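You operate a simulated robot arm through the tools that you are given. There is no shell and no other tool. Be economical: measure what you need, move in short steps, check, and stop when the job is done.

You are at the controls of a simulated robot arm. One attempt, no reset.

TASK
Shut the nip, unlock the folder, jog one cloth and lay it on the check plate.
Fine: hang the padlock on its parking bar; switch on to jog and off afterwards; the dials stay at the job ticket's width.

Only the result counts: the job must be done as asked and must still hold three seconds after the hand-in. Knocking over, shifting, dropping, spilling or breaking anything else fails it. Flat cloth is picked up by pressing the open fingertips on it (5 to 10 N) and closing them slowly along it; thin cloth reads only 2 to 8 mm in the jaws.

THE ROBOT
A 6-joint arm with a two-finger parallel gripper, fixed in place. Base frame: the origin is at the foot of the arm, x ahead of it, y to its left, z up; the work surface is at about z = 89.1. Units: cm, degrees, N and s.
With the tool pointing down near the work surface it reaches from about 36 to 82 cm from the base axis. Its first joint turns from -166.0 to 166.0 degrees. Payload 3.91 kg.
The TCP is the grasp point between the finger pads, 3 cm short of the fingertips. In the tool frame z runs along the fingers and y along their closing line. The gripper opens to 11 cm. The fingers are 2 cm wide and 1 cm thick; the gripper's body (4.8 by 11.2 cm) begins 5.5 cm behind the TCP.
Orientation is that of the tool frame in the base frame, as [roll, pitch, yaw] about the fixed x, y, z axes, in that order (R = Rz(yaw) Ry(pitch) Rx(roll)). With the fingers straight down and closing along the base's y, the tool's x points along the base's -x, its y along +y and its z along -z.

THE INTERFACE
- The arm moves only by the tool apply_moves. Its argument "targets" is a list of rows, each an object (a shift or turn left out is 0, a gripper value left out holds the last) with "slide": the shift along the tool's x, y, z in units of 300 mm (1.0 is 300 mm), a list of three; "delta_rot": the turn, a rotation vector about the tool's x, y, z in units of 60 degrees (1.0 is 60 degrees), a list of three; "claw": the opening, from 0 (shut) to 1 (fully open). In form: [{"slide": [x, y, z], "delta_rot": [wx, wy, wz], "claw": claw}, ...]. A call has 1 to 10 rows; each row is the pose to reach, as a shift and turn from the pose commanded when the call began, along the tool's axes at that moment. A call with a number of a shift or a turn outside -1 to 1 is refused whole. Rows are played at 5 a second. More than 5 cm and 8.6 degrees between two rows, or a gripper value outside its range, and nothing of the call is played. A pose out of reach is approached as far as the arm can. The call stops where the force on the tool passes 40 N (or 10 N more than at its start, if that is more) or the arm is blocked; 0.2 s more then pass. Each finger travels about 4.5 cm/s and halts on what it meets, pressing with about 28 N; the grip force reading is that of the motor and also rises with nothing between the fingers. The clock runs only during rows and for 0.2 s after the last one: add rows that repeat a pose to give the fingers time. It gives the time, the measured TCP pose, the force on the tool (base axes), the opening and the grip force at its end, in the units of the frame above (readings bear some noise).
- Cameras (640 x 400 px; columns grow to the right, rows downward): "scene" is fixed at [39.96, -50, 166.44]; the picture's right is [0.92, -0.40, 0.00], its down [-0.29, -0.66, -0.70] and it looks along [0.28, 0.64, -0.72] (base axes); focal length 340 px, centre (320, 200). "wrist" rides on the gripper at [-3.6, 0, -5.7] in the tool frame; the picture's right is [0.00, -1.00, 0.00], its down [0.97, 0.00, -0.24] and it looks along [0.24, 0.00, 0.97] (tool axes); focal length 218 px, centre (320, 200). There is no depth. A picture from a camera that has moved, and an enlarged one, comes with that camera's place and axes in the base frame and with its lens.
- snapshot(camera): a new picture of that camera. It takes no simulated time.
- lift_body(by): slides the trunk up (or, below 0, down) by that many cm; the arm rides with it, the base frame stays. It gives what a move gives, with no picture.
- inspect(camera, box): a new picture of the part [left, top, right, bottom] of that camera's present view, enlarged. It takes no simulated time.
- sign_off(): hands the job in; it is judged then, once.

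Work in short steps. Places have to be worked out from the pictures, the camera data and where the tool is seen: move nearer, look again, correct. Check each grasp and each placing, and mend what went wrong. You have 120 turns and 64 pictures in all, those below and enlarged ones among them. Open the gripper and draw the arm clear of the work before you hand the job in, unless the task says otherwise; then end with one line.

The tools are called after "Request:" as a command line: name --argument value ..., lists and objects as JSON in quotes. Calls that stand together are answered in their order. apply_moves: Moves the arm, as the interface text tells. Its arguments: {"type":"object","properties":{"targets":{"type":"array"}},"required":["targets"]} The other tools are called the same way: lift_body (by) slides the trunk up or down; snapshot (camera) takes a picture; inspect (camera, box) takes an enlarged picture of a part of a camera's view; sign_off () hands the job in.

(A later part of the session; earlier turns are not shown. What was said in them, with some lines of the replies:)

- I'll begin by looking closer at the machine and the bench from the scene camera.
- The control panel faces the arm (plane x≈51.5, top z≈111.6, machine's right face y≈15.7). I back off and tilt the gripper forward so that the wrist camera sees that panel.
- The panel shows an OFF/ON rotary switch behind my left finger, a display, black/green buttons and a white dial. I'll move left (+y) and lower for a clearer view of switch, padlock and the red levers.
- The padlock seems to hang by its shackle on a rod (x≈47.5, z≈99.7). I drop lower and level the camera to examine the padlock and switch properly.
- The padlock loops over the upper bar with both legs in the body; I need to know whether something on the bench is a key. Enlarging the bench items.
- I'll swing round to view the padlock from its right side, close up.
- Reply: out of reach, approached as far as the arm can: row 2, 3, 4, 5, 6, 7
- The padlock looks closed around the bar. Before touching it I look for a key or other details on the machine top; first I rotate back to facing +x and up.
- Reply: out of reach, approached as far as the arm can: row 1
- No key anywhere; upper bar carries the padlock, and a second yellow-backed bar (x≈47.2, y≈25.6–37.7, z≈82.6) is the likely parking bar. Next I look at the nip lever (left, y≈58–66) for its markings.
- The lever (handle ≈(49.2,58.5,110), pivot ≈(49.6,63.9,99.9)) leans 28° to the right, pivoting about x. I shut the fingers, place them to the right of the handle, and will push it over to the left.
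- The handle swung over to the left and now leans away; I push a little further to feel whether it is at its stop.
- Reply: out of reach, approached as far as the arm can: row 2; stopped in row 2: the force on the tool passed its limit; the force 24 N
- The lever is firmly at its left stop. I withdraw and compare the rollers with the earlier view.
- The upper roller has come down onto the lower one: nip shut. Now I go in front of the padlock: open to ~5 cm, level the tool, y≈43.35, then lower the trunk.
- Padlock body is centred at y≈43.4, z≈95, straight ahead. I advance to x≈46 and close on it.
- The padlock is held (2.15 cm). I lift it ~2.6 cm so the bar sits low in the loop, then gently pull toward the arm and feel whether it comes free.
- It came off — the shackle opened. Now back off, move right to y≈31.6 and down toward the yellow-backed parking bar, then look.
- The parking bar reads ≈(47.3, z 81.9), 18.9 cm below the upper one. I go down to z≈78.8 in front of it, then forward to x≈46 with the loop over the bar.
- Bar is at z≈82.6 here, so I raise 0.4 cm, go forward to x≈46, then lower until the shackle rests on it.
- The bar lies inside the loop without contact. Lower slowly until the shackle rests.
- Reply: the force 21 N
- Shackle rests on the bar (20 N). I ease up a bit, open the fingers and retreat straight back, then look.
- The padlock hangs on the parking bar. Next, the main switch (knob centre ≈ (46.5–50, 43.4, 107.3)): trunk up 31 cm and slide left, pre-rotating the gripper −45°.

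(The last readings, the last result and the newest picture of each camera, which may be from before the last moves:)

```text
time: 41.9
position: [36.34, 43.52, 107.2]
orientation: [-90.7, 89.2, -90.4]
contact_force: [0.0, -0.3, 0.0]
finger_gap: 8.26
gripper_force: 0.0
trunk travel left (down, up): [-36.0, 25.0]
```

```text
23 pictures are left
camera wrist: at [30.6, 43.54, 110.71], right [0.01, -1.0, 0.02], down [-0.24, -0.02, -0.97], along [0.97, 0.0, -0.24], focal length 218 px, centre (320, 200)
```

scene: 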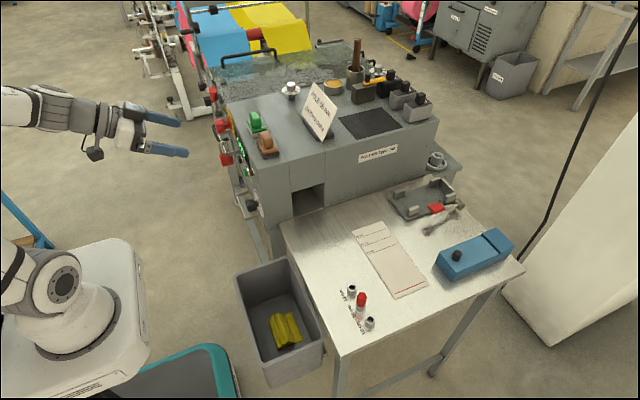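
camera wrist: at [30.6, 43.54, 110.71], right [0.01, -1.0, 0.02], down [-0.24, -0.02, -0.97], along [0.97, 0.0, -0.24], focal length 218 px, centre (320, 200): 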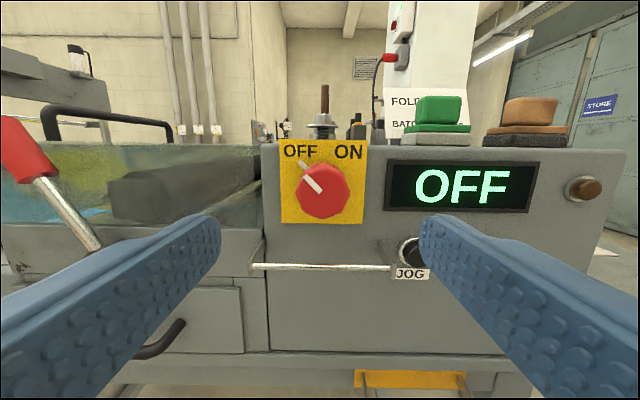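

Knob confirmed at (46.5, 43.3, 107.45). Rotate −45° and advance to TCP x≈46.8, then close.

Request:
apply_moves --targets '[{"slide": [-0.008, -0.007, 0.02], "delta_rot": [0, 0, -0.13]}, {"slide": [-0.008, -0.007, 0.06], "delta_rot": [0, 0, -0.26]}, {"slide": [-0.008, -0.007, 0.11], "delta_rot": [0, 0, -0.39]}, {"slide": [-0.008, -0.007, 0.17], "delta_rot": [0, 0, -0.52]}, {"slide": [-0.008, -0.007, 0.23], "delta_rot": [0, 0, -0.65]}, {"slide": [-0.008, -0.007, 0.29], "delta_rot": [0, 0, -0.75]}, {"slide": [-0.008, -0.007, 0.345], "delta_rot": [0, 0, -0.75]}, {"slide": [-0.008, -0.007, 0.345], "delta_rot": [0, 0, -0.75]}]'

Request:
apply_moves --targets '[{"claw": 0.2}, {"claw": 0.2}, {"claw": 0.2}, {"claw": 0.2}]'

Request:
snapshot --camera "wrist"

```text
time: 43.6
position: [46.65, 43.19, 107.45]
orientation: [-90.0, 44.1, -89.6]
contact_force: [0.6, 0.3, -0.8]
finger_gap: 8.24
gripper_force: 0.0
trunk travel left (down, up): [-36.0, 25.0]
```

```text
time: 44.6
position: [46.58, 43.45, 107.35]
orientation: [-90.0, 44.1, -89.6]
contact_force: [-1.1, 8.1, -10.4]
finger_gap: 3.99
gripper_force: 44.8
trunk travel left (down, up): [-36.0, 25.0]
```

```text
22 pictures are left
camera wrist: at [40.78, 45.8, 109.66], right [0.01, -0.69, 0.72], down [-0.24, -0.7, -0.67], along [0.97, -0.16, -0.17], focal length 218 px, centre (320, 200)
```

wrist: 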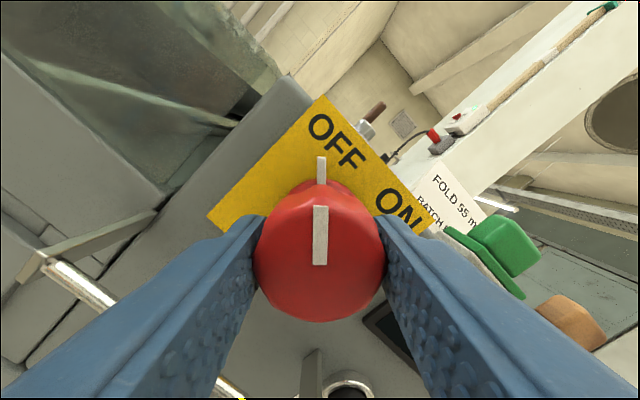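

Knob is gripped (4.0 cm), pointer at OFF. Turn clockwise (+tool z) in two stages.

Request:
apply_moves --targets '[{"delta_rot": [0, 0, 0.13]}, {"delta_rot": [0, 0, 0.26]}, {"delta_rot": [0, 0, 0.39]}, {"delta_rot": [0, 0, 0.52]}, {"delta_rot": [0, 0, 0.65]}, {"delta_rot": [0, 0, 0.75]}, {"delta_rot": [0, 0, 0.75]}]'

Request:
apply_moves --targets '[{"delta_rot": [0, 0, 0.13]}, {"delta_rot": [0, 0, 0.26]}, {"delta_rot": [0, 0, 0.39]}, {"delta_rot": [0, 0, 0.52]}, {"delta_rot": [0, 0, 0.65]}, {"delta_rot": [0, 0, 0.77]}, {"delta_rot": [0, 0, 0.77]}]'

Request:
snapshot --camera "wrist"

```text
time: 46.2
position: [46.53, 43.46, 107.13]
orientation: [-94.8, 89.0, -94.4]
contact_force: [-17.5, 4.6, -20.3]
finger_gap: 3.98
gripper_force: 44.8
trunk travel left (down, up): [-36.0, 25.0]
```

```text
time: 47.5
position: [46.92, 42.95, 108.03]
orientation: [90.9, 51.4, 90.0]
contact_force: [-1.6, -12.2, -5.5]
finger_gap: 3.9
gripper_force: 16.7
out of reach, approached as far as the arm can: row 6
trunk travel left (down, up): [-36.0, 25.0]
stopped in row 6: the force on the tool passed its limit (the readings are from after the stop); the commanded pose is now the measured one
```

```text
21 pictures are left
camera wrist: at [41.12, 40.71, 110.78], right [-0.02, -0.78, -0.62], down [-0.24, 0.61, -0.76], along [0.97, 0.14, -0.2], focal length 218 px, centre (320, 200)
```

wrist: 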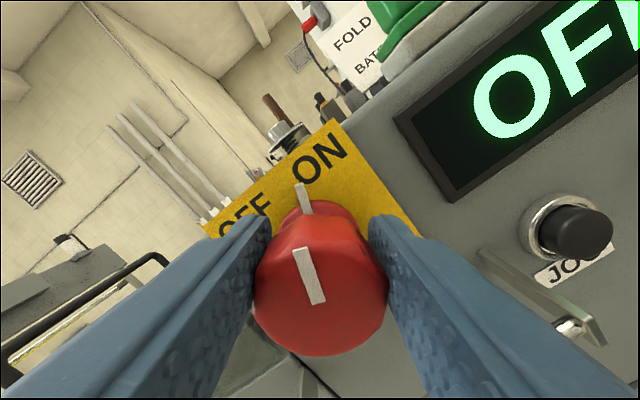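

The knob has turned about 75° but the display still says OFF; the pointer needs ~15° more. I release, turn the gripper back 45°, re-centre and regrip.

Request:
apply_moves --targets '[{"claw": 0.6}, {"claw": 0.65}, {"slide": [0.022, -0.002, 0], "claw": 0.65}, {"slide": [0.022, -0.002, 0], "delta_rot": [0, 0, -0.13], "claw": 0.65}, {"slide": [0.022, -0.002, 0], "delta_rot": [0, 0, -0.26], "claw": 0.65}, {"slide": [0.022, -0.002, 0], "delta_rot": [0, 0, -0.39], "claw": 0.65}, {"slide": [0.022, -0.002, 0], "delta_rot": [0, 0, -0.52], "claw": 0.65}, {"slide": [0.022, -0.002, 0], "delta_rot": [0, 0, -0.65], "claw": 0.65}, {"slide": [0.022, -0.002, 0], "delta_rot": [0, 0, -0.65], "claw": 0.65}]'

Request:
snapshot --camera "wrist"

```text
time: 49.5
position: [46.88, 43.34, 107.54]
orientation: [-142.0, 89.4, -142.5]
contact_force: [0.3, 0.6, 0.1]
finger_gap: 7.17
gripper_force: 0.1
trunk travel left (down, up): [-36.0, 25.0]
```

```text
20 pictures are left
camera wrist: at [41.18, 43.42, 110.97], right [-0.01, -1.0, 0.01], down [-0.25, 0.0, -0.97], along [0.97, -0.01, -0.25], focal length 218 px, centre (320, 200)
```

wrist: 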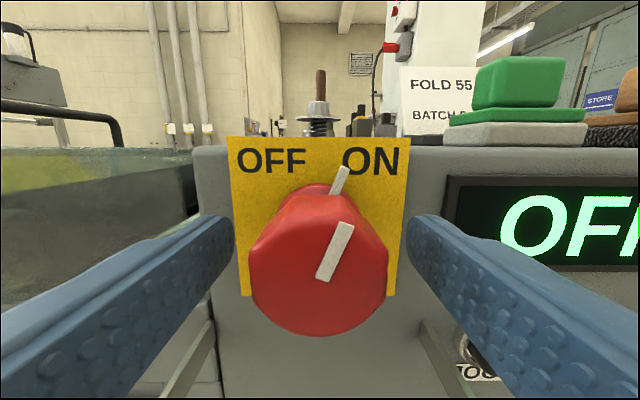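

Centred on the knob again; pointer is ~23° right of vertical. Regrip and turn ~28° more.

Request:
apply_moves --targets '[{"claw": 0.2}, {"claw": 0.2}, {"claw": 0.2}, {"delta_rot": [0, 0, 0.12], "claw": 0.2}, {"delta_rot": [0, 0, 0.24], "claw": 0.2}, {"delta_rot": [0, 0, 0.36], "claw": 0.2}, {"delta_rot": [0, 0, 0.48], "claw": 0.2}, {"delta_rot": [0, 0, 0.48], "claw": 0.2}]'

Request:
snapshot --camera "wrist"

```text
time: 51.3
position: [46.79, 43.37, 107.68]
orientation: [90.9, 61.4, 90.3]
contact_force: [-1.5, -7.8, -3.9]
finger_gap: 3.89
gripper_force: 45.3
trunk travel left (down, up): [-36.0, 25.0]
```

```text
19 pictures are left
camera wrist: at [41.17, 41.62, 110.66], right [-0.01, -0.88, -0.48], down [-0.24, 0.47, -0.85], along [0.97, 0.11, -0.22], focal length 218 px, centre (320, 200)
```

wrist: 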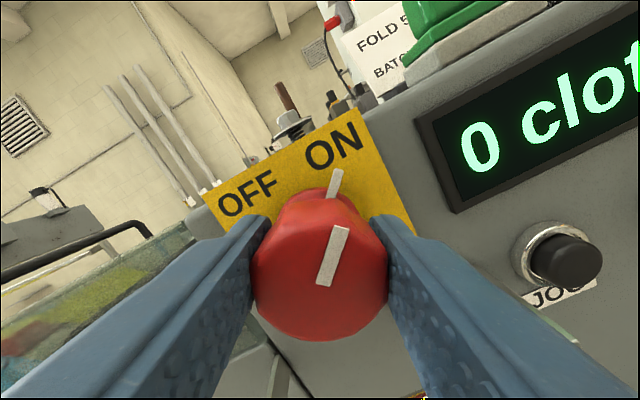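

The display now reads "0 cloths": switch is ON. I release, back off, level the gripper and shut it for pressing JOG at ≈(49.7, 34.2, 100.7).

Request:
apply_moves --targets '[{"claw": 0.6}, {"claw": 0.65}, {"claw": 0.65}, {"slide": [0, 0, -0.14], "claw": 0.65}, {"slide": [0, 0, -0.28], "claw": 0.65}, {"slide": [0, 0, -0.3], "delta_rot": [0, 0, -0.12], "claw": 0}, {"slide": [0, 0, -0.3], "delta_rot": [0, 0, -0.24], "claw": 0}, {"slide": [0, 0, -0.3], "delta_rot": [0, 0, -0.36], "claw": 0}, {"slide": [0, 0, -0.3], "delta_rot": [0, 0, -0.48], "claw": 0}, {"slide": [0, 0, -0.3], "delta_rot": [0, 0, -0.48], "claw": 0}]'

Request:
apply_moves --targets '[{"slide": [0.06, -0.08, 0], "claw": 0}, {"slide": [0.12, -0.16, 0], "claw": 0}, {"slide": [0.18, -0.24, 0], "claw": 0}, {"slide": [0.23, -0.305, 0], "claw": 0}, {"slide": [0.23, -0.305, 0], "claw": 0}]'

Request:
snapshot --camera "wrist"

```text
time: 53.5
position: [37.79, 43.74, 107.61]
orientation: [-142.6, 89.4, -143.0]
contact_force: [0.2, -0.2, -0.8]
finger_gap: 0.0
gripper_force: 27.7
trunk travel left (down, up): [-36.0, 25.0]
```

```text
time: 54.7
position: [37.88, 34.57, 100.74]
orientation: [-149.9, 89.3, -150.4]
contact_force: [0.0, -0.5, -0.1]
finger_gap: 0.01
gripper_force: 28.2
trunk travel left (down, up): [-36.0, 25.0]
```

```text
18 pictures are left
camera wrist: at [32.1, 34.46, 104.2], right [-0.01, -1.0, 0.01], down [-0.25, 0.0, -0.97], along [0.97, -0.01, -0.25], focal length 218 px, centre (320, 200)
```

wrist: 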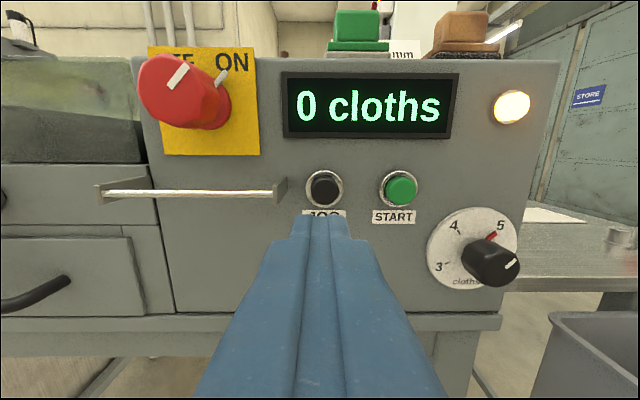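

Lamp is on. JOG at (49.5, 33.9, 100.55); I advance to just short of it and press.

Request:
apply_moves --targets '[{"slide": [0.005, -0.02, 0.12]}, {"slide": [0.005, -0.02, 0.22]}, {"slide": [0.005, -0.02, 0.26]}, {"slide": [0.005, -0.02, 0.28]}, {"slide": [0.005, -0.02, 0.295]}, {"slide": [0.005, -0.02, 0.305]}]'

Request:
inspect --camera "wrist" --box '[160, 0, 480, 240]'

```text
time: 56.1
position: [46.98, 33.54, 100.42]
orientation: [-149.6, 89.4, -150.1]
contact_force: [-0.4, -0.5, 0.2]
finger_gap: 0.0
gripper_force: 28.1
trunk travel left (down, up): [-36.0, 25.0]
```

```text
1.67 times, centred on (320, 120) of wrist
camera zoom: at [41.17, 33.59, 103.94], right [-0.01, -1.0, 0.01], down [-0.25, 0.0, -0.97], along [0.97, -0.01, -0.25], focal length 364 px, centre (320, 333)
```

zoom: 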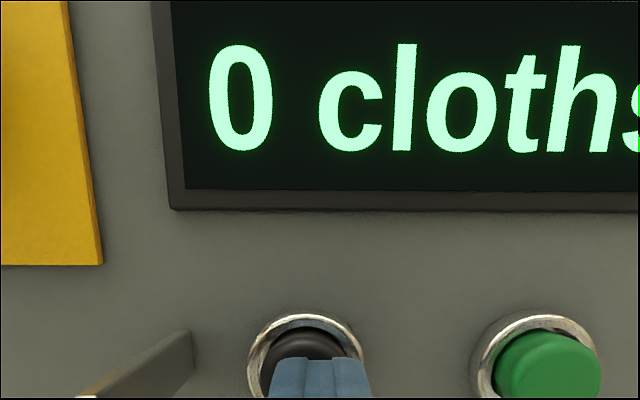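

Not yet touching, tip slightly right/low of the button. Shift slightly and push on in small steps.

Request:
apply_moves --targets '[{"slide": [-0.01, 0.009, 0.01]}, {"slide": [-0.01, 0.009, 0.02]}, {"slide": [-0.01, 0.009, 0.03]}]'

```text
time: 56.9
position: [47.56, 34.01, 100.76]
orientation: [-142.5, 89.5, -142.9]
contact_force: [-10.3, -0.7, -0.3]
finger_gap: 0.0
gripper_force: 28.3
trunk travel left (down, up): [-36.0, 25.0]
```

Request:
apply_moves --targets '[{"slide": [0, 0, 0.01]}, {"slide": [0, 0, 0.01]}]'

Request:
inspect --camera "wrist" --box '[160, 0, 480, 240]'

Request:
snapshot --camera "scene"

```text
time: 57.5
position: [47.73, 33.9, 100.82]
orientation: [-141.5, 89.4, -141.9]
contact_force: [-22.7, -3.2, -8.6]
finger_gap: 0.0
gripper_force: 28.2
trunk travel left (down, up): [-36.0, 25.0]
```

```text
1.67 times, centred on (320, 120) of wrist
camera zoom: at [42.05, 33.97, 104.26], right [-0.01, -1.0, 0.01], down [-0.25, 0.0, -0.97], along [0.97, -0.01, -0.25], focal length 364 px, centre (320, 333)
```

zoom: 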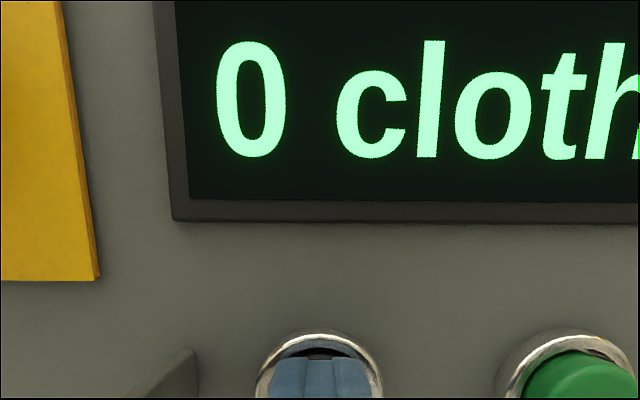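

```text
15 pictures are left
```

scene: 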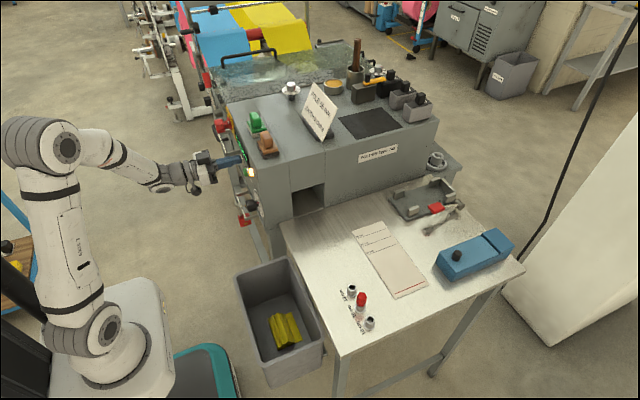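

Button is pressed at ~23 N; nothing yet. I hold for about a second more and check.

Request:
apply_moves --targets '[{"slide": [0, 0, 0.003]}, {"slide": [0, 0, 0.003]}, {"slide": [0, 0, 0.003]}, {"slide": [0, 0, 0.003]}]'

Request:
snapshot --camera "wrist"

```text
time: 58.5
position: [47.89, 34.1, 100.85]
orientation: [-141.1, 89.6, -141.6]
contact_force: [-28.6, -4.7, -13.7]
finger_gap: 0.0
gripper_force: 28.1
trunk travel left (down, up): [-36.0, 25.0]
```

```text
14 pictures are left
camera wrist: at [42.14, 34.0, 104.36], right [-0.01, -1.0, 0.01], down [-0.25, 0.0, -0.97], along [0.97, -0.01, -0.25], focal length 218 px, centre (320, 200)
```

wrist: 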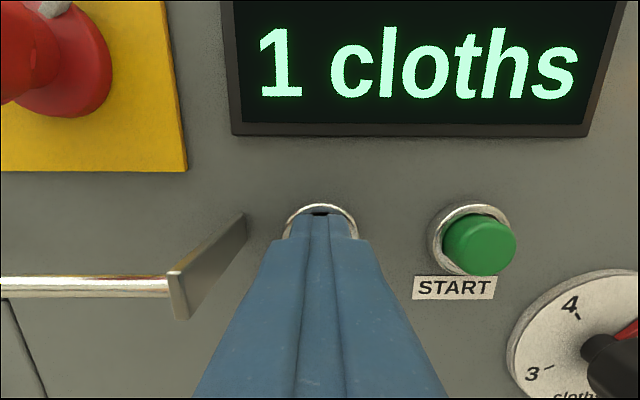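

"1 cloths" — release immediately, back off, and reposition in front of the switch with the gripper opening and turned toward +45° for the reverse turn.

Request:
apply_moves --targets '[{"slide": [0, 0, -0.15]}, {"slide": [0, 0, -0.3]}, {"slide": [-0.07, 0.08, -0.33], "claw": 0.7}, {"slide": [-0.14, 0.16, -0.33], "claw": 0.7}, {"slide": [-0.22, 0.24, -0.33], "claw": 0.7}, {"slide": [-0.22, 0.305, -0.33], "claw": 0.7}, {"slide": [-0.22, 0.305, -0.33], "claw": 0.7}, {"slide": [-0.22, 0.305, -0.33], "claw": 0.7}]'

```text
time: 60.3
position: [38.08, 43.25, 107.64]
orientation: [-148.8, 89.4, -149.3]
contact_force: [0.3, 0.4, 0.3]
finger_gap: 7.7
gripper_force: 0.0
trunk travel left (down, up): [-36.0, 25.0]
```

Request:
apply_moves --targets '[{"slide": [0.003, 0.002, 0], "delta_rot": [0, 0, 0.13]}, {"slide": [0.003, 0.002, 0], "delta_rot": [0, 0, 0.26]}, {"slide": [0.003, 0.002, 0.05], "delta_rot": [0, 0, 0.39]}, {"slide": [0.003, 0.002, 0.13], "delta_rot": [0, 0, 0.52]}, {"slide": [0.003, 0.002, 0.21], "delta_rot": [0, 0, 0.58]}, {"slide": [0.003, 0.002, 0.29], "delta_rot": [0, 0, 0.58]}, {"slide": [0.003, 0.002, 0.29], "delta_rot": [0, 0, 0.58], "claw": 0.2}, {"slide": [0.003, 0.002, 0.29], "delta_rot": [0, 0, 0.58], "claw": 0.2}, {"slide": [0.003, 0.002, 0.29], "delta_rot": [0, 0, 0.58], "claw": 0.2}]'

Request:
apply_moves --targets '[{"delta_rot": [0, 0, -0.13]}, {"delta_rot": [0, 0, -0.26]}, {"delta_rot": [0, 0, -0.39]}, {"delta_rot": [0, 0, -0.52]}, {"delta_rot": [0, 0, -0.65]}, {"delta_rot": [0, 0, -0.75]}, {"delta_rot": [0, 0, -0.75]}]'

Request:
apply_moves --targets '[{"delta_rot": [0, 0, -0.13]}, {"delta_rot": [0, 0, -0.26]}, {"delta_rot": [0, 0, -0.39]}, {"delta_rot": [0, 0, -0.52]}, {"delta_rot": [0, 0, -0.65]}, {"delta_rot": [0, 0, -0.78]}, {"delta_rot": [0, 0, -0.78]}]'

Request:
snapshot --camera "wrist"

```text
time: 62.3
position: [47.21, 43.48, 107.45]
orientation: [90.9, 55.4, 90.2]
contact_force: [3.7, 3.4, 1.9]
finger_gap: 3.91
gripper_force: 34.1
trunk travel left (down, up): [-36.0, 25.0]
```

```text
time: 63.9
position: [46.98, 43.57, 107.23]
orientation: [-92.5, 79.3, -92.9]
contact_force: [5.6, 21.7, 11.8]
finger_gap: 3.86
gripper_force: 45.2
trunk travel left (down, up): [-36.0, 25.0]
```

```text
time: 65.5
position: [47.19, 43.35, 107.42]
orientation: [-90.5, 32.7, -90.8]
contact_force: [12.7, 11.1, 17.4]
finger_gap: 3.85
gripper_force: 44.7
trunk travel left (down, up): [-36.0, 25.0]
```

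```text
13 pictures are left
camera wrist: at [41.38, 46.34, 109.16], right [0.0, -0.54, 0.84], down [-0.25, -0.81, -0.52], along [0.97, -0.21, -0.14], focal length 218 px, centre (320, 200)
```

wrist: 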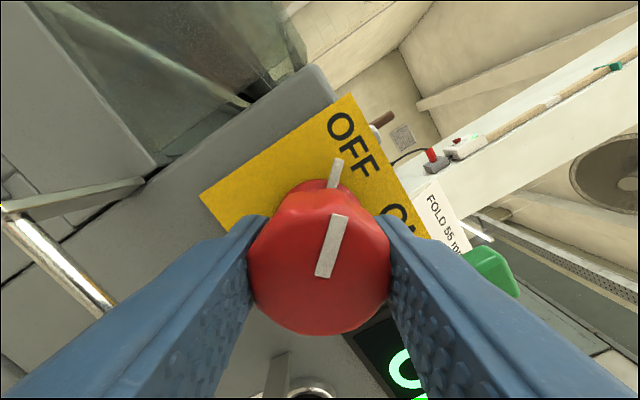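

The pointer is almost at OFF and the display begins with "O". I turn a few degrees more to seat it, then release and back off.

Request:
apply_moves --targets '[{"delta_rot": [0, 0, -0.08]}, {"delta_rot": [0, 0, -0.15]}, {"delta_rot": [0, 0, -0.15]}]'

Request:
apply_moves --targets '[{"claw": 0.6}, {"claw": 0.7}, {"claw": 0.7}, {"slide": [0, 0, -0.14], "claw": 0.7}, {"slide": [0, 0, -0.28], "claw": 0.7}, {"slide": [0, 0, -0.4], "claw": 0.7}, {"slide": [0, 0, -0.4], "claw": 0.7}]'

Request:
snapshot --camera "wrist"

Request:
inspect --camera "scene" --box '[220, 150, 420, 300]'

```text
time: 66.3
position: [47.11, 43.06, 107.3]
orientation: [-90.5, 23.7, -90.7]
contact_force: [10.3, -0.9, 16.5]
finger_gap: 3.96
gripper_force: 45.0
trunk travel left (down, up): [-36.0, 25.0]
```

```text
time: 67.9
position: [35.33, 43.28, 107.43]
orientation: [-90.5, 23.6, -90.6]
contact_force: [-0.5, 0.0, -0.4]
finger_gap: 7.7
gripper_force: 0.2
trunk travel left (down, up): [-36.0, 25.0]
```

```text
12 pictures are left
camera wrist: at [29.58, 46.49, 108.9], right [0.0, -0.4, 0.92], down [-0.25, -0.89, -0.39], along [0.97, -0.23, -0.1], focal length 218 px, centre (320, 200)
```

wrist: 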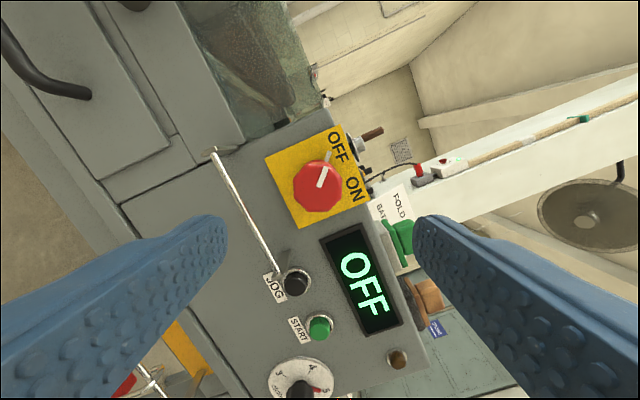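

```text
2.67 times, centred on (320, 225) of scene
camera zoom: at [39.96, -50.0, 166.44], right [0.92, -0.4, 0.0], down [-0.29, -0.66, -0.7], along [0.28, 0.64, -0.72], focal length 908 px, centre (320, 133)
```

zoom: 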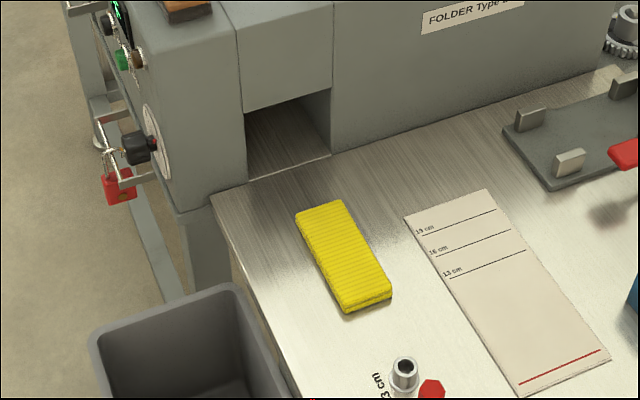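

Display OFF, the padlock parked, and the folded cloth lies on the bench at about x 62.5–67.5, y −4.9–7.8; check plate spans x 73.4–83.3, y −20–3. Raise the trunk and start turning the tool down.

Request:
lift_body --by 19

Request:
apply_moves --targets '[{"delta_rot": [0, 0, 0.14]}, {"delta_rot": [0, 0, 0.28]}, {"delta_rot": [0, 0, 0.42]}, {"delta_rot": [0, 0, 0.56]}, {"delta_rot": [0, 0, 0.7]}, {"delta_rot": [0, 0, 0.84]}, {"delta_rot": [0, 0, 0.98]}, {"delta_rot": [0, 0, 1.0]}, {"delta_rot": [0, 0, 1.0]}]'

```text
time: 70.0
position: [35.4, 43.18, 126.4]
orientation: [-90.6, 23.7, -90.7]
contact_force: [0.4, 0.2, -0.5]
finger_gap: 7.71
gripper_force: 0.0
trunk travel left (down, up): [-55.0, 6.0]
```

```text
time: 72.0
position: [35.28, 43.2, 126.57]
orientation: [-94.5, 83.7, -94.9]
contact_force: [0.0, 0.6, -0.1]
finger_gap: 7.68
gripper_force: 0.1
trunk travel left (down, up): [-55.0, 6.0]
```

Request:
apply_moves --targets '[{"slide": [0, -0.11, 0], "delta_rot": [0, 0.12, 0.012]}, {"slide": [0, -0.22, 0.03], "delta_rot": [0, 0.24, 0.025]}, {"slide": [-0.01, -0.33, 0.06], "delta_rot": [0, 0.36, 0.038]}, {"slide": [-0.01, -0.44, 0.1], "delta_rot": [0, 0.48, 0.05]}, {"slide": [-0.02, -0.55, 0.14], "delta_rot": [0, 0.6, 0.065]}, {"slide": [-0.02, -0.66, 0.18], "delta_rot": [0, 0.72, 0.08]}, {"slide": [-0.03, -0.77, 0.22], "delta_rot": [0, 0.84, 0.092]}, {"slide": [-0.03, -0.88, 0.25], "delta_rot": [0, 0.96, 0.105]}, {"slide": [-0.03, -0.93, 0.27], "delta_rot": [0, 0.98, 0.105]}, {"slide": [-0.03, -0.93, 0.27], "delta_rot": [0, 0.98, 0.105]}]'

```text
time: 74.2
position: [43.16, 15.43, 130.39]
orientation: [-178.8, 30.7, 177.2]
contact_force: [0.1, -0.3, -0.6]
finger_gap: 7.71
gripper_force: 0.0
trunk travel left (down, up): [-55.0, 6.0]
```

Request:
apply_moves --targets '[{"slide": [-0.027, -0.08, 0.1], "delta_rot": [-0.005, 0.064, -0.005]}, {"slide": [-0.054, -0.16, 0.2], "delta_rot": [-0.01, 0.128, -0.01]}, {"slide": [-0.081, -0.22, 0.31], "delta_rot": [-0.016, 0.192, -0.015]}, {"slide": [-0.109, -0.28, 0.42], "delta_rot": [-0.022, 0.256, -0.02]}, {"slide": [-0.136, -0.32, 0.54], "delta_rot": [-0.027, 0.32, -0.025]}, {"slide": [-0.163, -0.36, 0.66], "delta_rot": [-0.032, 0.384, -0.03]}, {"slide": [-0.19, -0.4, 0.78], "delta_rot": [-0.038, 0.448, -0.035]}, {"slide": [-0.218, -0.432, 0.905], "delta_rot": [-0.043, 0.512, -0.04]}, {"slide": [-0.218, -0.432, 0.905], "delta_rot": [-0.043, 0.512, -0.04], "claw": 0.5}]'

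Request:
snapshot --camera "wrist"

```text
time: 76.2
position: [61.71, 0.9, 110.76]
orientation: [179.2, 0.0, 179.4]
contact_force: [-0.2, 0.5, 0.3]
finger_gap: 5.51
gripper_force: 0.1
trunk travel left (down, up): [-55.0, 6.0]
```

```text
10 pictures are left
camera wrist: at [65.33, 0.74, 116.32], right [-0.01, -1.0, -0.01], down [-0.97, 0.0, 0.24], along [-0.24, 0.02, -0.97], focal length 218 px, centre (320, 200)
```

wrist: 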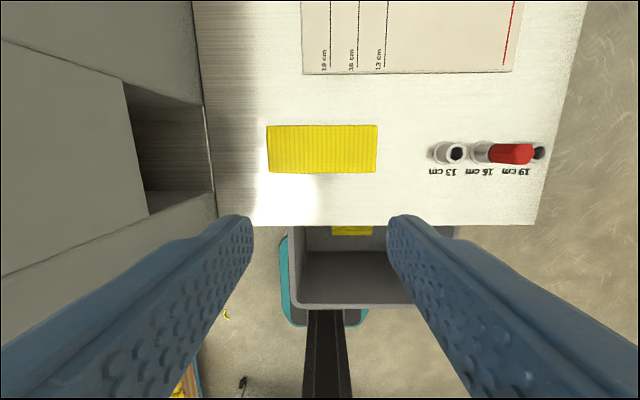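

Cloth centre is (65.0, 1.1), 12.9 × 5.6 cm. I move above it and down to fingertips ≈2.5 cm over it, opening ~4.5 cm.

Request:
apply_moves --targets '[{"slide": [-0.11, 0.007, 0.05], "claw": 0.42}, {"slide": [-0.11, 0.007, 0.18], "claw": 0.42}, {"slide": [-0.11, 0.007, 0.32], "claw": 0.42}, {"slide": [-0.11, 0.007, 0.44], "claw": 0.42}, {"slide": [-0.11, 0.007, 0.5], "claw": 0.42}, {"slide": [-0.11, 0.007, 0.5], "claw": 0.42}]'

Request:
apply_moves --targets '[{"slide": [0, 0, 0.025]}, {"slide": [0, 0, 0.05]}, {"slide": [0, 0, 0.06]}]'

```text
time: 77.6
position: [65.21, 1.26, 95.46]
orientation: [179.3, 0.1, 179.5]
contact_force: [0.4, -0.6, -0.3]
finger_gap: 4.59
gripper_force: 0.0
trunk travel left (down, up): [-55.0, 6.0]
```

```text
time: 78.4
position: [65.19, 1.57, 93.93]
orientation: [179.2, 0.1, 179.5]
contact_force: [-0.4, -0.5, -0.6]
finger_gap: 4.62
gripper_force: 0.0
trunk travel left (down, up): [-55.0, 6.0]
```

Still free at fingertip z≈90.9; continue in small steps until 5–10 N.

Request:
apply_moves --targets '[{"slide": [0, 0, 0.01]}, {"slide": [0, 0, 0.02]}]'

Request:
apply_moves --targets '[{"slide": [0, 0, 0.006]}, {"slide": [0, 0, 0.012]}]'

```text
time: 79.0
position: [65.25, 1.38, 93.82]
orientation: [179.2, 0.4, 179.4]
contact_force: [-1.7, -1.0, 28.1]
finger_gap: 4.65
gripper_force: 0.6
trunk travel left (down, up): [-55.0, 6.0]
```

```text
time: 79.4
position: [65.4, 1.5, 93.7]
orientation: [179.1, 0.7, 179.4]
contact_force: [-8.6, 0.2, 21.3]
finger_gap: 4.61
gripper_force: 0.4
trunk travel left (down, up): [-55.0, 6.0]
stopped in row 2: the force on the tool passed its limit (the readings are from after the stop); the commanded pose is now the measured one
```

Contact at fingertip z≈90.8, a bit too hard. Ease up slightly to get 5–10 N.

Request:
apply_moves --targets '[{"slide": [0, 0, -0.005]}, {"slide": [0, 0, -0.005]}]'

```text
time: 80.0
position: [65.37, 1.61, 93.68]
orientation: [179.2, 0.7, 179.5]
contact_force: [-3.1, 0.3, 20.4]
finger_gap: 4.64
gripper_force: 0.4
trunk travel left (down, up): [-55.0, 6.0]
```

Request:
apply_moves --targets '[{"slide": [0, 0, -0.008]}, {"slide": [0, 0, -0.008]}]'

```text
time: 80.6
position: [65.41, 1.47, 93.78]
orientation: [179.2, 0.4, 179.5]
contact_force: [-0.6, 0.1, 8.4]
finger_gap: 4.59
gripper_force: 0.0
trunk travel left (down, up): [-55.0, 6.0]
```

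8.4 N: now close slowly along the cloth.

Request:
apply_moves --targets '[{"claw": 0.38}, {"claw": 0.34}, {"claw": 0.3}, {"claw": 0.26}, {"claw": 0.22}, {"claw": 0.18}, {"claw": 0.14}, {"claw": 0.1}, {"claw": 0.06}, {"claw": 0.03}]'

Request:
apply_moves --targets '[{"claw": 0.0}, {"claw": 0.0}, {"claw": 0.0}]'

Request:
inspect --camera "wrist" --box '[160, 160, 480, 400]'

```text
time: 82.8
position: [65.46, 1.45, 93.78]
orientation: [179.2, 0.4, 179.4]
contact_force: [-0.4, -0.8, 3.1]
finger_gap: 0.41
gripper_force: 1.0
trunk travel left (down, up): [-55.0, 6.0]
```

```text
time: 83.6
position: [65.49, 1.52, 93.78]
orientation: [179.2, 0.5, 179.5]
contact_force: [-1.2, -0.1, 2.8]
finger_gap: 0.0
gripper_force: 28.1
trunk travel left (down, up): [-55.0, 6.0]
```

```text
1.67 times, centred on (320, 280) of wrist
camera zoom: at [69.01, 1.25, 99.36], right [-0.01, -1.0, -0.01], down [-0.97, 0.0, 0.23], along [-0.23, 0.01, -0.97], focal length 364 px, centre (320, 67)
```

zoom: 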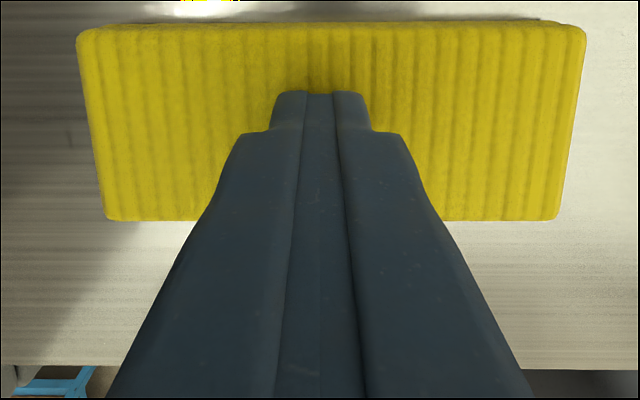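

The fingers slid over it — the folded pad is ~1.7 cm thick and firm, so I'll grip it across its 5.2 cm width instead: raise, rotate 90° about the vertical, open to ~7.7 cm.

Request:
apply_moves --targets '[{"slide": [0, 0, -0.08], "claw": 0.7}, {"slide": [0, 0, -0.2], "claw": 0.7}, {"slide": [0, 0, -0.25], "delta_rot": [0, 0, -0.13], "claw": 0.7}, {"slide": [0, 0, -0.25], "delta_rot": [0, 0, -0.26], "claw": 0.7}, {"slide": [0, 0, -0.25], "delta_rot": [0, 0, -0.39], "claw": 0.7}, {"slide": [0, 0, -0.25], "delta_rot": [0, 0, -0.52], "claw": 0.7}, {"slide": [0, 0, -0.25], "delta_rot": [0, 0, -0.65], "claw": 0.7}, {"slide": [0, 0, -0.25], "delta_rot": [0, 0, -0.75], "claw": 0.7}]'

Request:
apply_moves --targets '[{"delta_rot": [0, 0, -0.13]}, {"delta_rot": [0, 0, -0.26]}, {"delta_rot": [0, 0, -0.39]}, {"delta_rot": [0, 0, -0.52]}, {"delta_rot": [0, 0, -0.65]}, {"delta_rot": [0, 0, -0.75]}, {"delta_rot": [0, 0, -0.75]}]'

Request:
snapshot --camera "wrist"

```text
time: 85.4
position: [65.46, 1.35, 101.23]
orientation: [179.8, 0.9, -135.5]
contact_force: [-0.8, 0.5, 0.4]
finger_gap: 7.67
gripper_force: 0.2
trunk travel left (down, up): [-55.0, 6.0]
```

```text
time: 87.0
position: [65.38, 1.4, 101.18]
orientation: [-179.5, 0.8, -90.4]
contact_force: [-1.0, 0.0, -0.7]
finger_gap: 7.72
gripper_force: 0.1
trunk travel left (down, up): [-55.0, 6.0]
```

```text
8 pictures are left
camera wrist: at [65.39, 4.76, 106.84], right [1.0, -0.01, 0.01], down [-0.01, -0.97, 0.23], along [0.01, -0.23, -0.97], focal length 218 px, centre (320, 200)
```

wrist: 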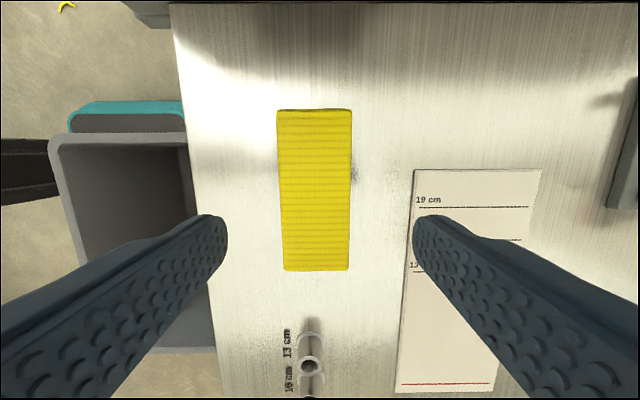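

Pad centre (65.2, 1.2), width 5.4 between my fingers. Descend to TCP z≈92.7 and close gently.

Request:
apply_moves --targets '[{"slide": [0.005, 0.007, 0.1]}, {"slide": [0.005, 0.007, 0.2]}, {"slide": [0.005, 0.007, 0.255]}, {"slide": [0.005, 0.007, 0.283]}, {"slide": [0.005, 0.007, 0.283]}]'

Request:
apply_moves --targets '[{"claw": 0.6}, {"claw": 0.54}, {"claw": 0.5}, {"claw": 0.46}, {"claw": 0.43}, {"claw": 0.4}, {"claw": 0.4}]'

```text
time: 88.2
position: [65.37, 1.32, 93.01]
orientation: [-179.5, 0.8, -90.5]
contact_force: [-0.2, -0.5, -0.5]
finger_gap: 7.71
gripper_force: 0.0
trunk travel left (down, up): [-55.0, 6.0]
```

```text
time: 89.8
position: [65.35, 1.39, 92.75]
orientation: [-179.5, 0.7, -90.6]
contact_force: [0.9, 0.5, 0.3]
finger_gap: 5.42
gripper_force: 28.0
trunk travel left (down, up): [-55.0, 6.0]
```

Gripped firmly (5.42 cm, 28 N). Lift 7 cm and carry to above the plate at (78.1, −12.3).

Request:
apply_moves --targets '[{"slide": [0, 0, -0.08]}, {"slide": [0, 0, -0.17]}, {"slide": [0, 0, -0.24]}, {"slide": [0.09, -0.085, -0.24]}, {"slide": [0.18, -0.17, -0.24]}, {"slide": [0.27, -0.255, -0.24]}, {"slide": [0.36, -0.34, -0.24]}, {"slide": [0.455, -0.425, -0.24]}, {"slide": [0.455, -0.425, -0.24]}]'

Request:
snapshot --camera "wrist"

```text
time: 91.8
position: [78.16, -12.25, 99.98]
orientation: [-179.5, 0.8, -90.4]
contact_force: [0.5, 0.6, 0.2]
finger_gap: 5.42
gripper_force: 28.1
trunk travel left (down, up): [-55.0, 6.0]
```

```text
7 pictures are left
camera wrist: at [78.11, -8.85, 105.57], right [1.0, -0.01, 0.01], down [-0.01, -0.97, 0.23], along [0.01, -0.23, -0.97], focal length 218 px, centre (320, 200)
```

wrist: 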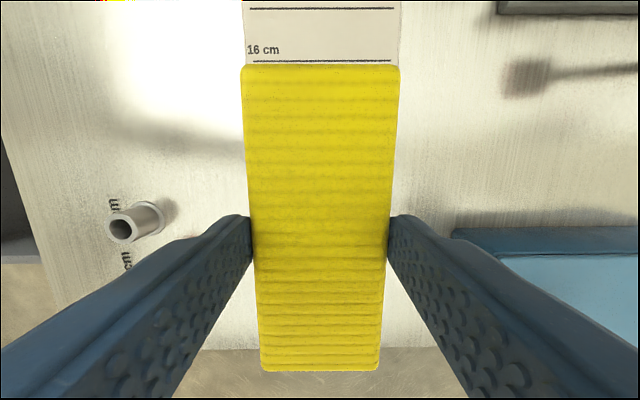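

Pad is held, centred over the plate, its end just short of the red line. Lower to near contact.

Request:
apply_moves --targets '[{"slide": [0, 0, 0.08]}, {"slide": [0, 0, 0.16]}, {"slide": [0, 0, 0.2]}, {"slide": [0, 0, 0.222]}, {"slide": [0, 0, 0.222]}]'

Request:
apply_moves --targets '[{"slide": [0, 0, 0.004]}, {"slide": [0, 0, 0.008]}]'

```text
time: 93.0
position: [78.02, -12.43, 93.22]
orientation: [-179.5, 0.8, -90.5]
contact_force: [-0.4, -0.4, 0.9]
finger_gap: 5.42
gripper_force: 27.9
trunk travel left (down, up): [-55.0, 6.0]
```

```text
time: 93.6
position: [77.91, -12.33, 93.22]
orientation: [-179.4, 0.7, -90.4]
contact_force: [0.7, 0.6, 4.4]
finger_gap: 5.41
gripper_force: 27.8
trunk travel left (down, up): [-55.0, 6.0]
```

The pad has just touched the plate (4 N). Open slowly and rise straight up, then look.

Request:
apply_moves --targets '[{"claw": 0.55}, {"claw": 0.62}, {"claw": 0.68}, {"claw": 0.7}, {"slide": [0, 0, -0.08]}, {"slide": [0, 0, -0.2]}, {"slide": [0, 0, -0.33]}, {"slide": [0, 0, -0.45]}, {"slide": [0, 0, -0.45]}]'

Request:
snapshot --camera "wrist"

```text
time: 95.6
position: [77.95, -12.36, 106.57]
orientation: [-179.5, 0.7, -90.6]
contact_force: [1.2, 0.3, -0.2]
finger_gap: 7.69
gripper_force: 0.1
trunk travel left (down, up): [-55.0, 6.0]
```

```text
6 pictures are left
camera wrist: at [77.84, -8.95, 112.17], right [1.0, -0.01, 0.01], down [-0.01, -0.97, 0.23], along [0.01, -0.23, -0.97], focal length 218 px, centre (320, 200)
```

wrist: 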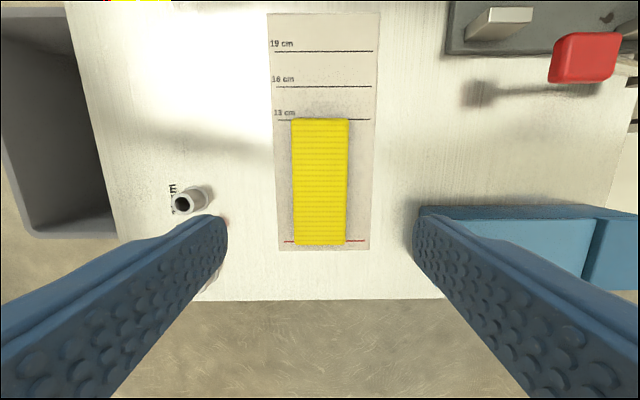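

The cloth lies square on the check plate between the red line and the 13 cm line. Raise and pull the arm clear, then a final check of everything.

Request:
apply_moves --targets '[{"slide": [0, 0, -0.15]}, {"slide": [0, 0, -0.3]}, {"slide": [0, 0.1, -0.42]}, {"slide": [0, 0.25, -0.5]}, {"slide": [0, 0.4, -0.55]}, {"slide": [0, 0.55, -0.6]}, {"slide": [0, 0.7, -0.6]}, {"slide": [0, 0.8, -0.6]}, {"slide": [0, 0.8, -0.6]}]'

Request:
snapshot --camera "scene"

Request:
inspect --camera "scene" --box '[190, 80, 290, 240]'

```text
refused: row 4 steps farther than a row can; nothing moved
```

```text
5 pictures are left
```

scene: 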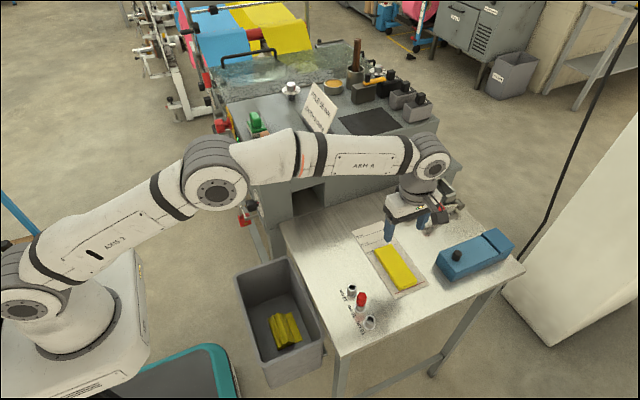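

```text
2.50 times, centred on (240, 160) of scene
camera zoom: at [39.96, -50.0, 166.44], right [0.92, -0.4, 0.0], down [-0.29, -0.66, -0.7], along [0.28, 0.64, -0.72], focal length 851 px, centre (520, 300)
```

zoom: 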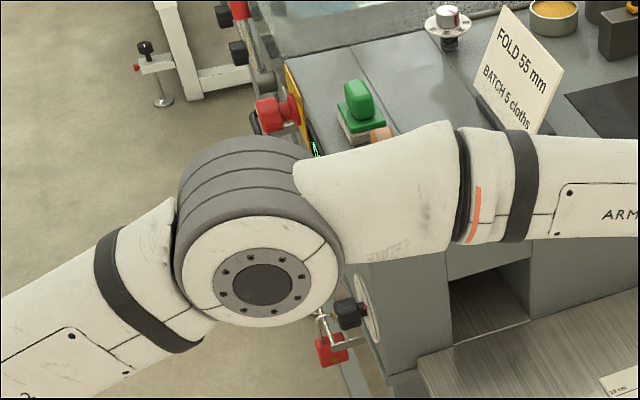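

That call was refused for step size; repeat with smaller steps.

Request:
apply_moves --targets '[{"slide": [0, 0, -0.14]}, {"slide": [0, 0, -0.28]}, {"slide": [0, 0.04, -0.41]}, {"slide": [0, 0.14, -0.5]}, {"slide": [0, 0.27, -0.53]}, {"slide": [0, 0.4, -0.55]}, {"slide": [0, 0.53, -0.55]}, {"slide": [0, 0.66, -0.55]}, {"slide": [0, 0.66, -0.55]}]'

Request:
snapshot --camera "scene"

```text
time: 97.6
position: [58.2, -12.76, 122.7]
orientation: [-179.5, 0.8, -90.6]
contact_force: [0.6, -0.6, 0.9]
finger_gap: 7.7
gripper_force: 0.1
trunk travel left (down, up): [-55.0, 6.0]
```

```text
3 pictures are left
```

scene: 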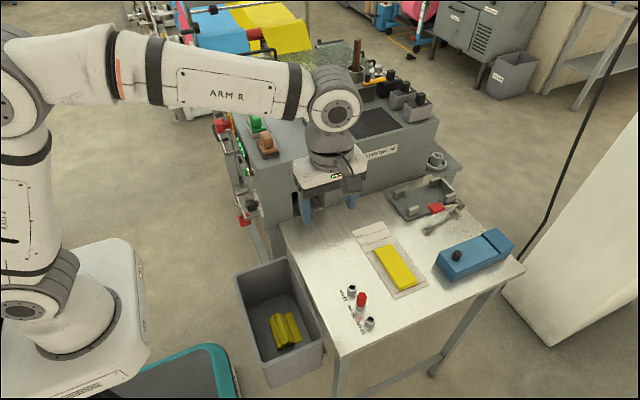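

Everything is as it should be: nip shut, display off, padlock on the parking bar, cloth on the plate and the arm clear. Handing in.

Request:
sign_off

```text
The job is handed in.
```

The job is handed in: the nip is shut, the padlock hangs on the parking bar, one cloth was jogged and lies on the check plate, the switch is off again, and I left the dials alone.
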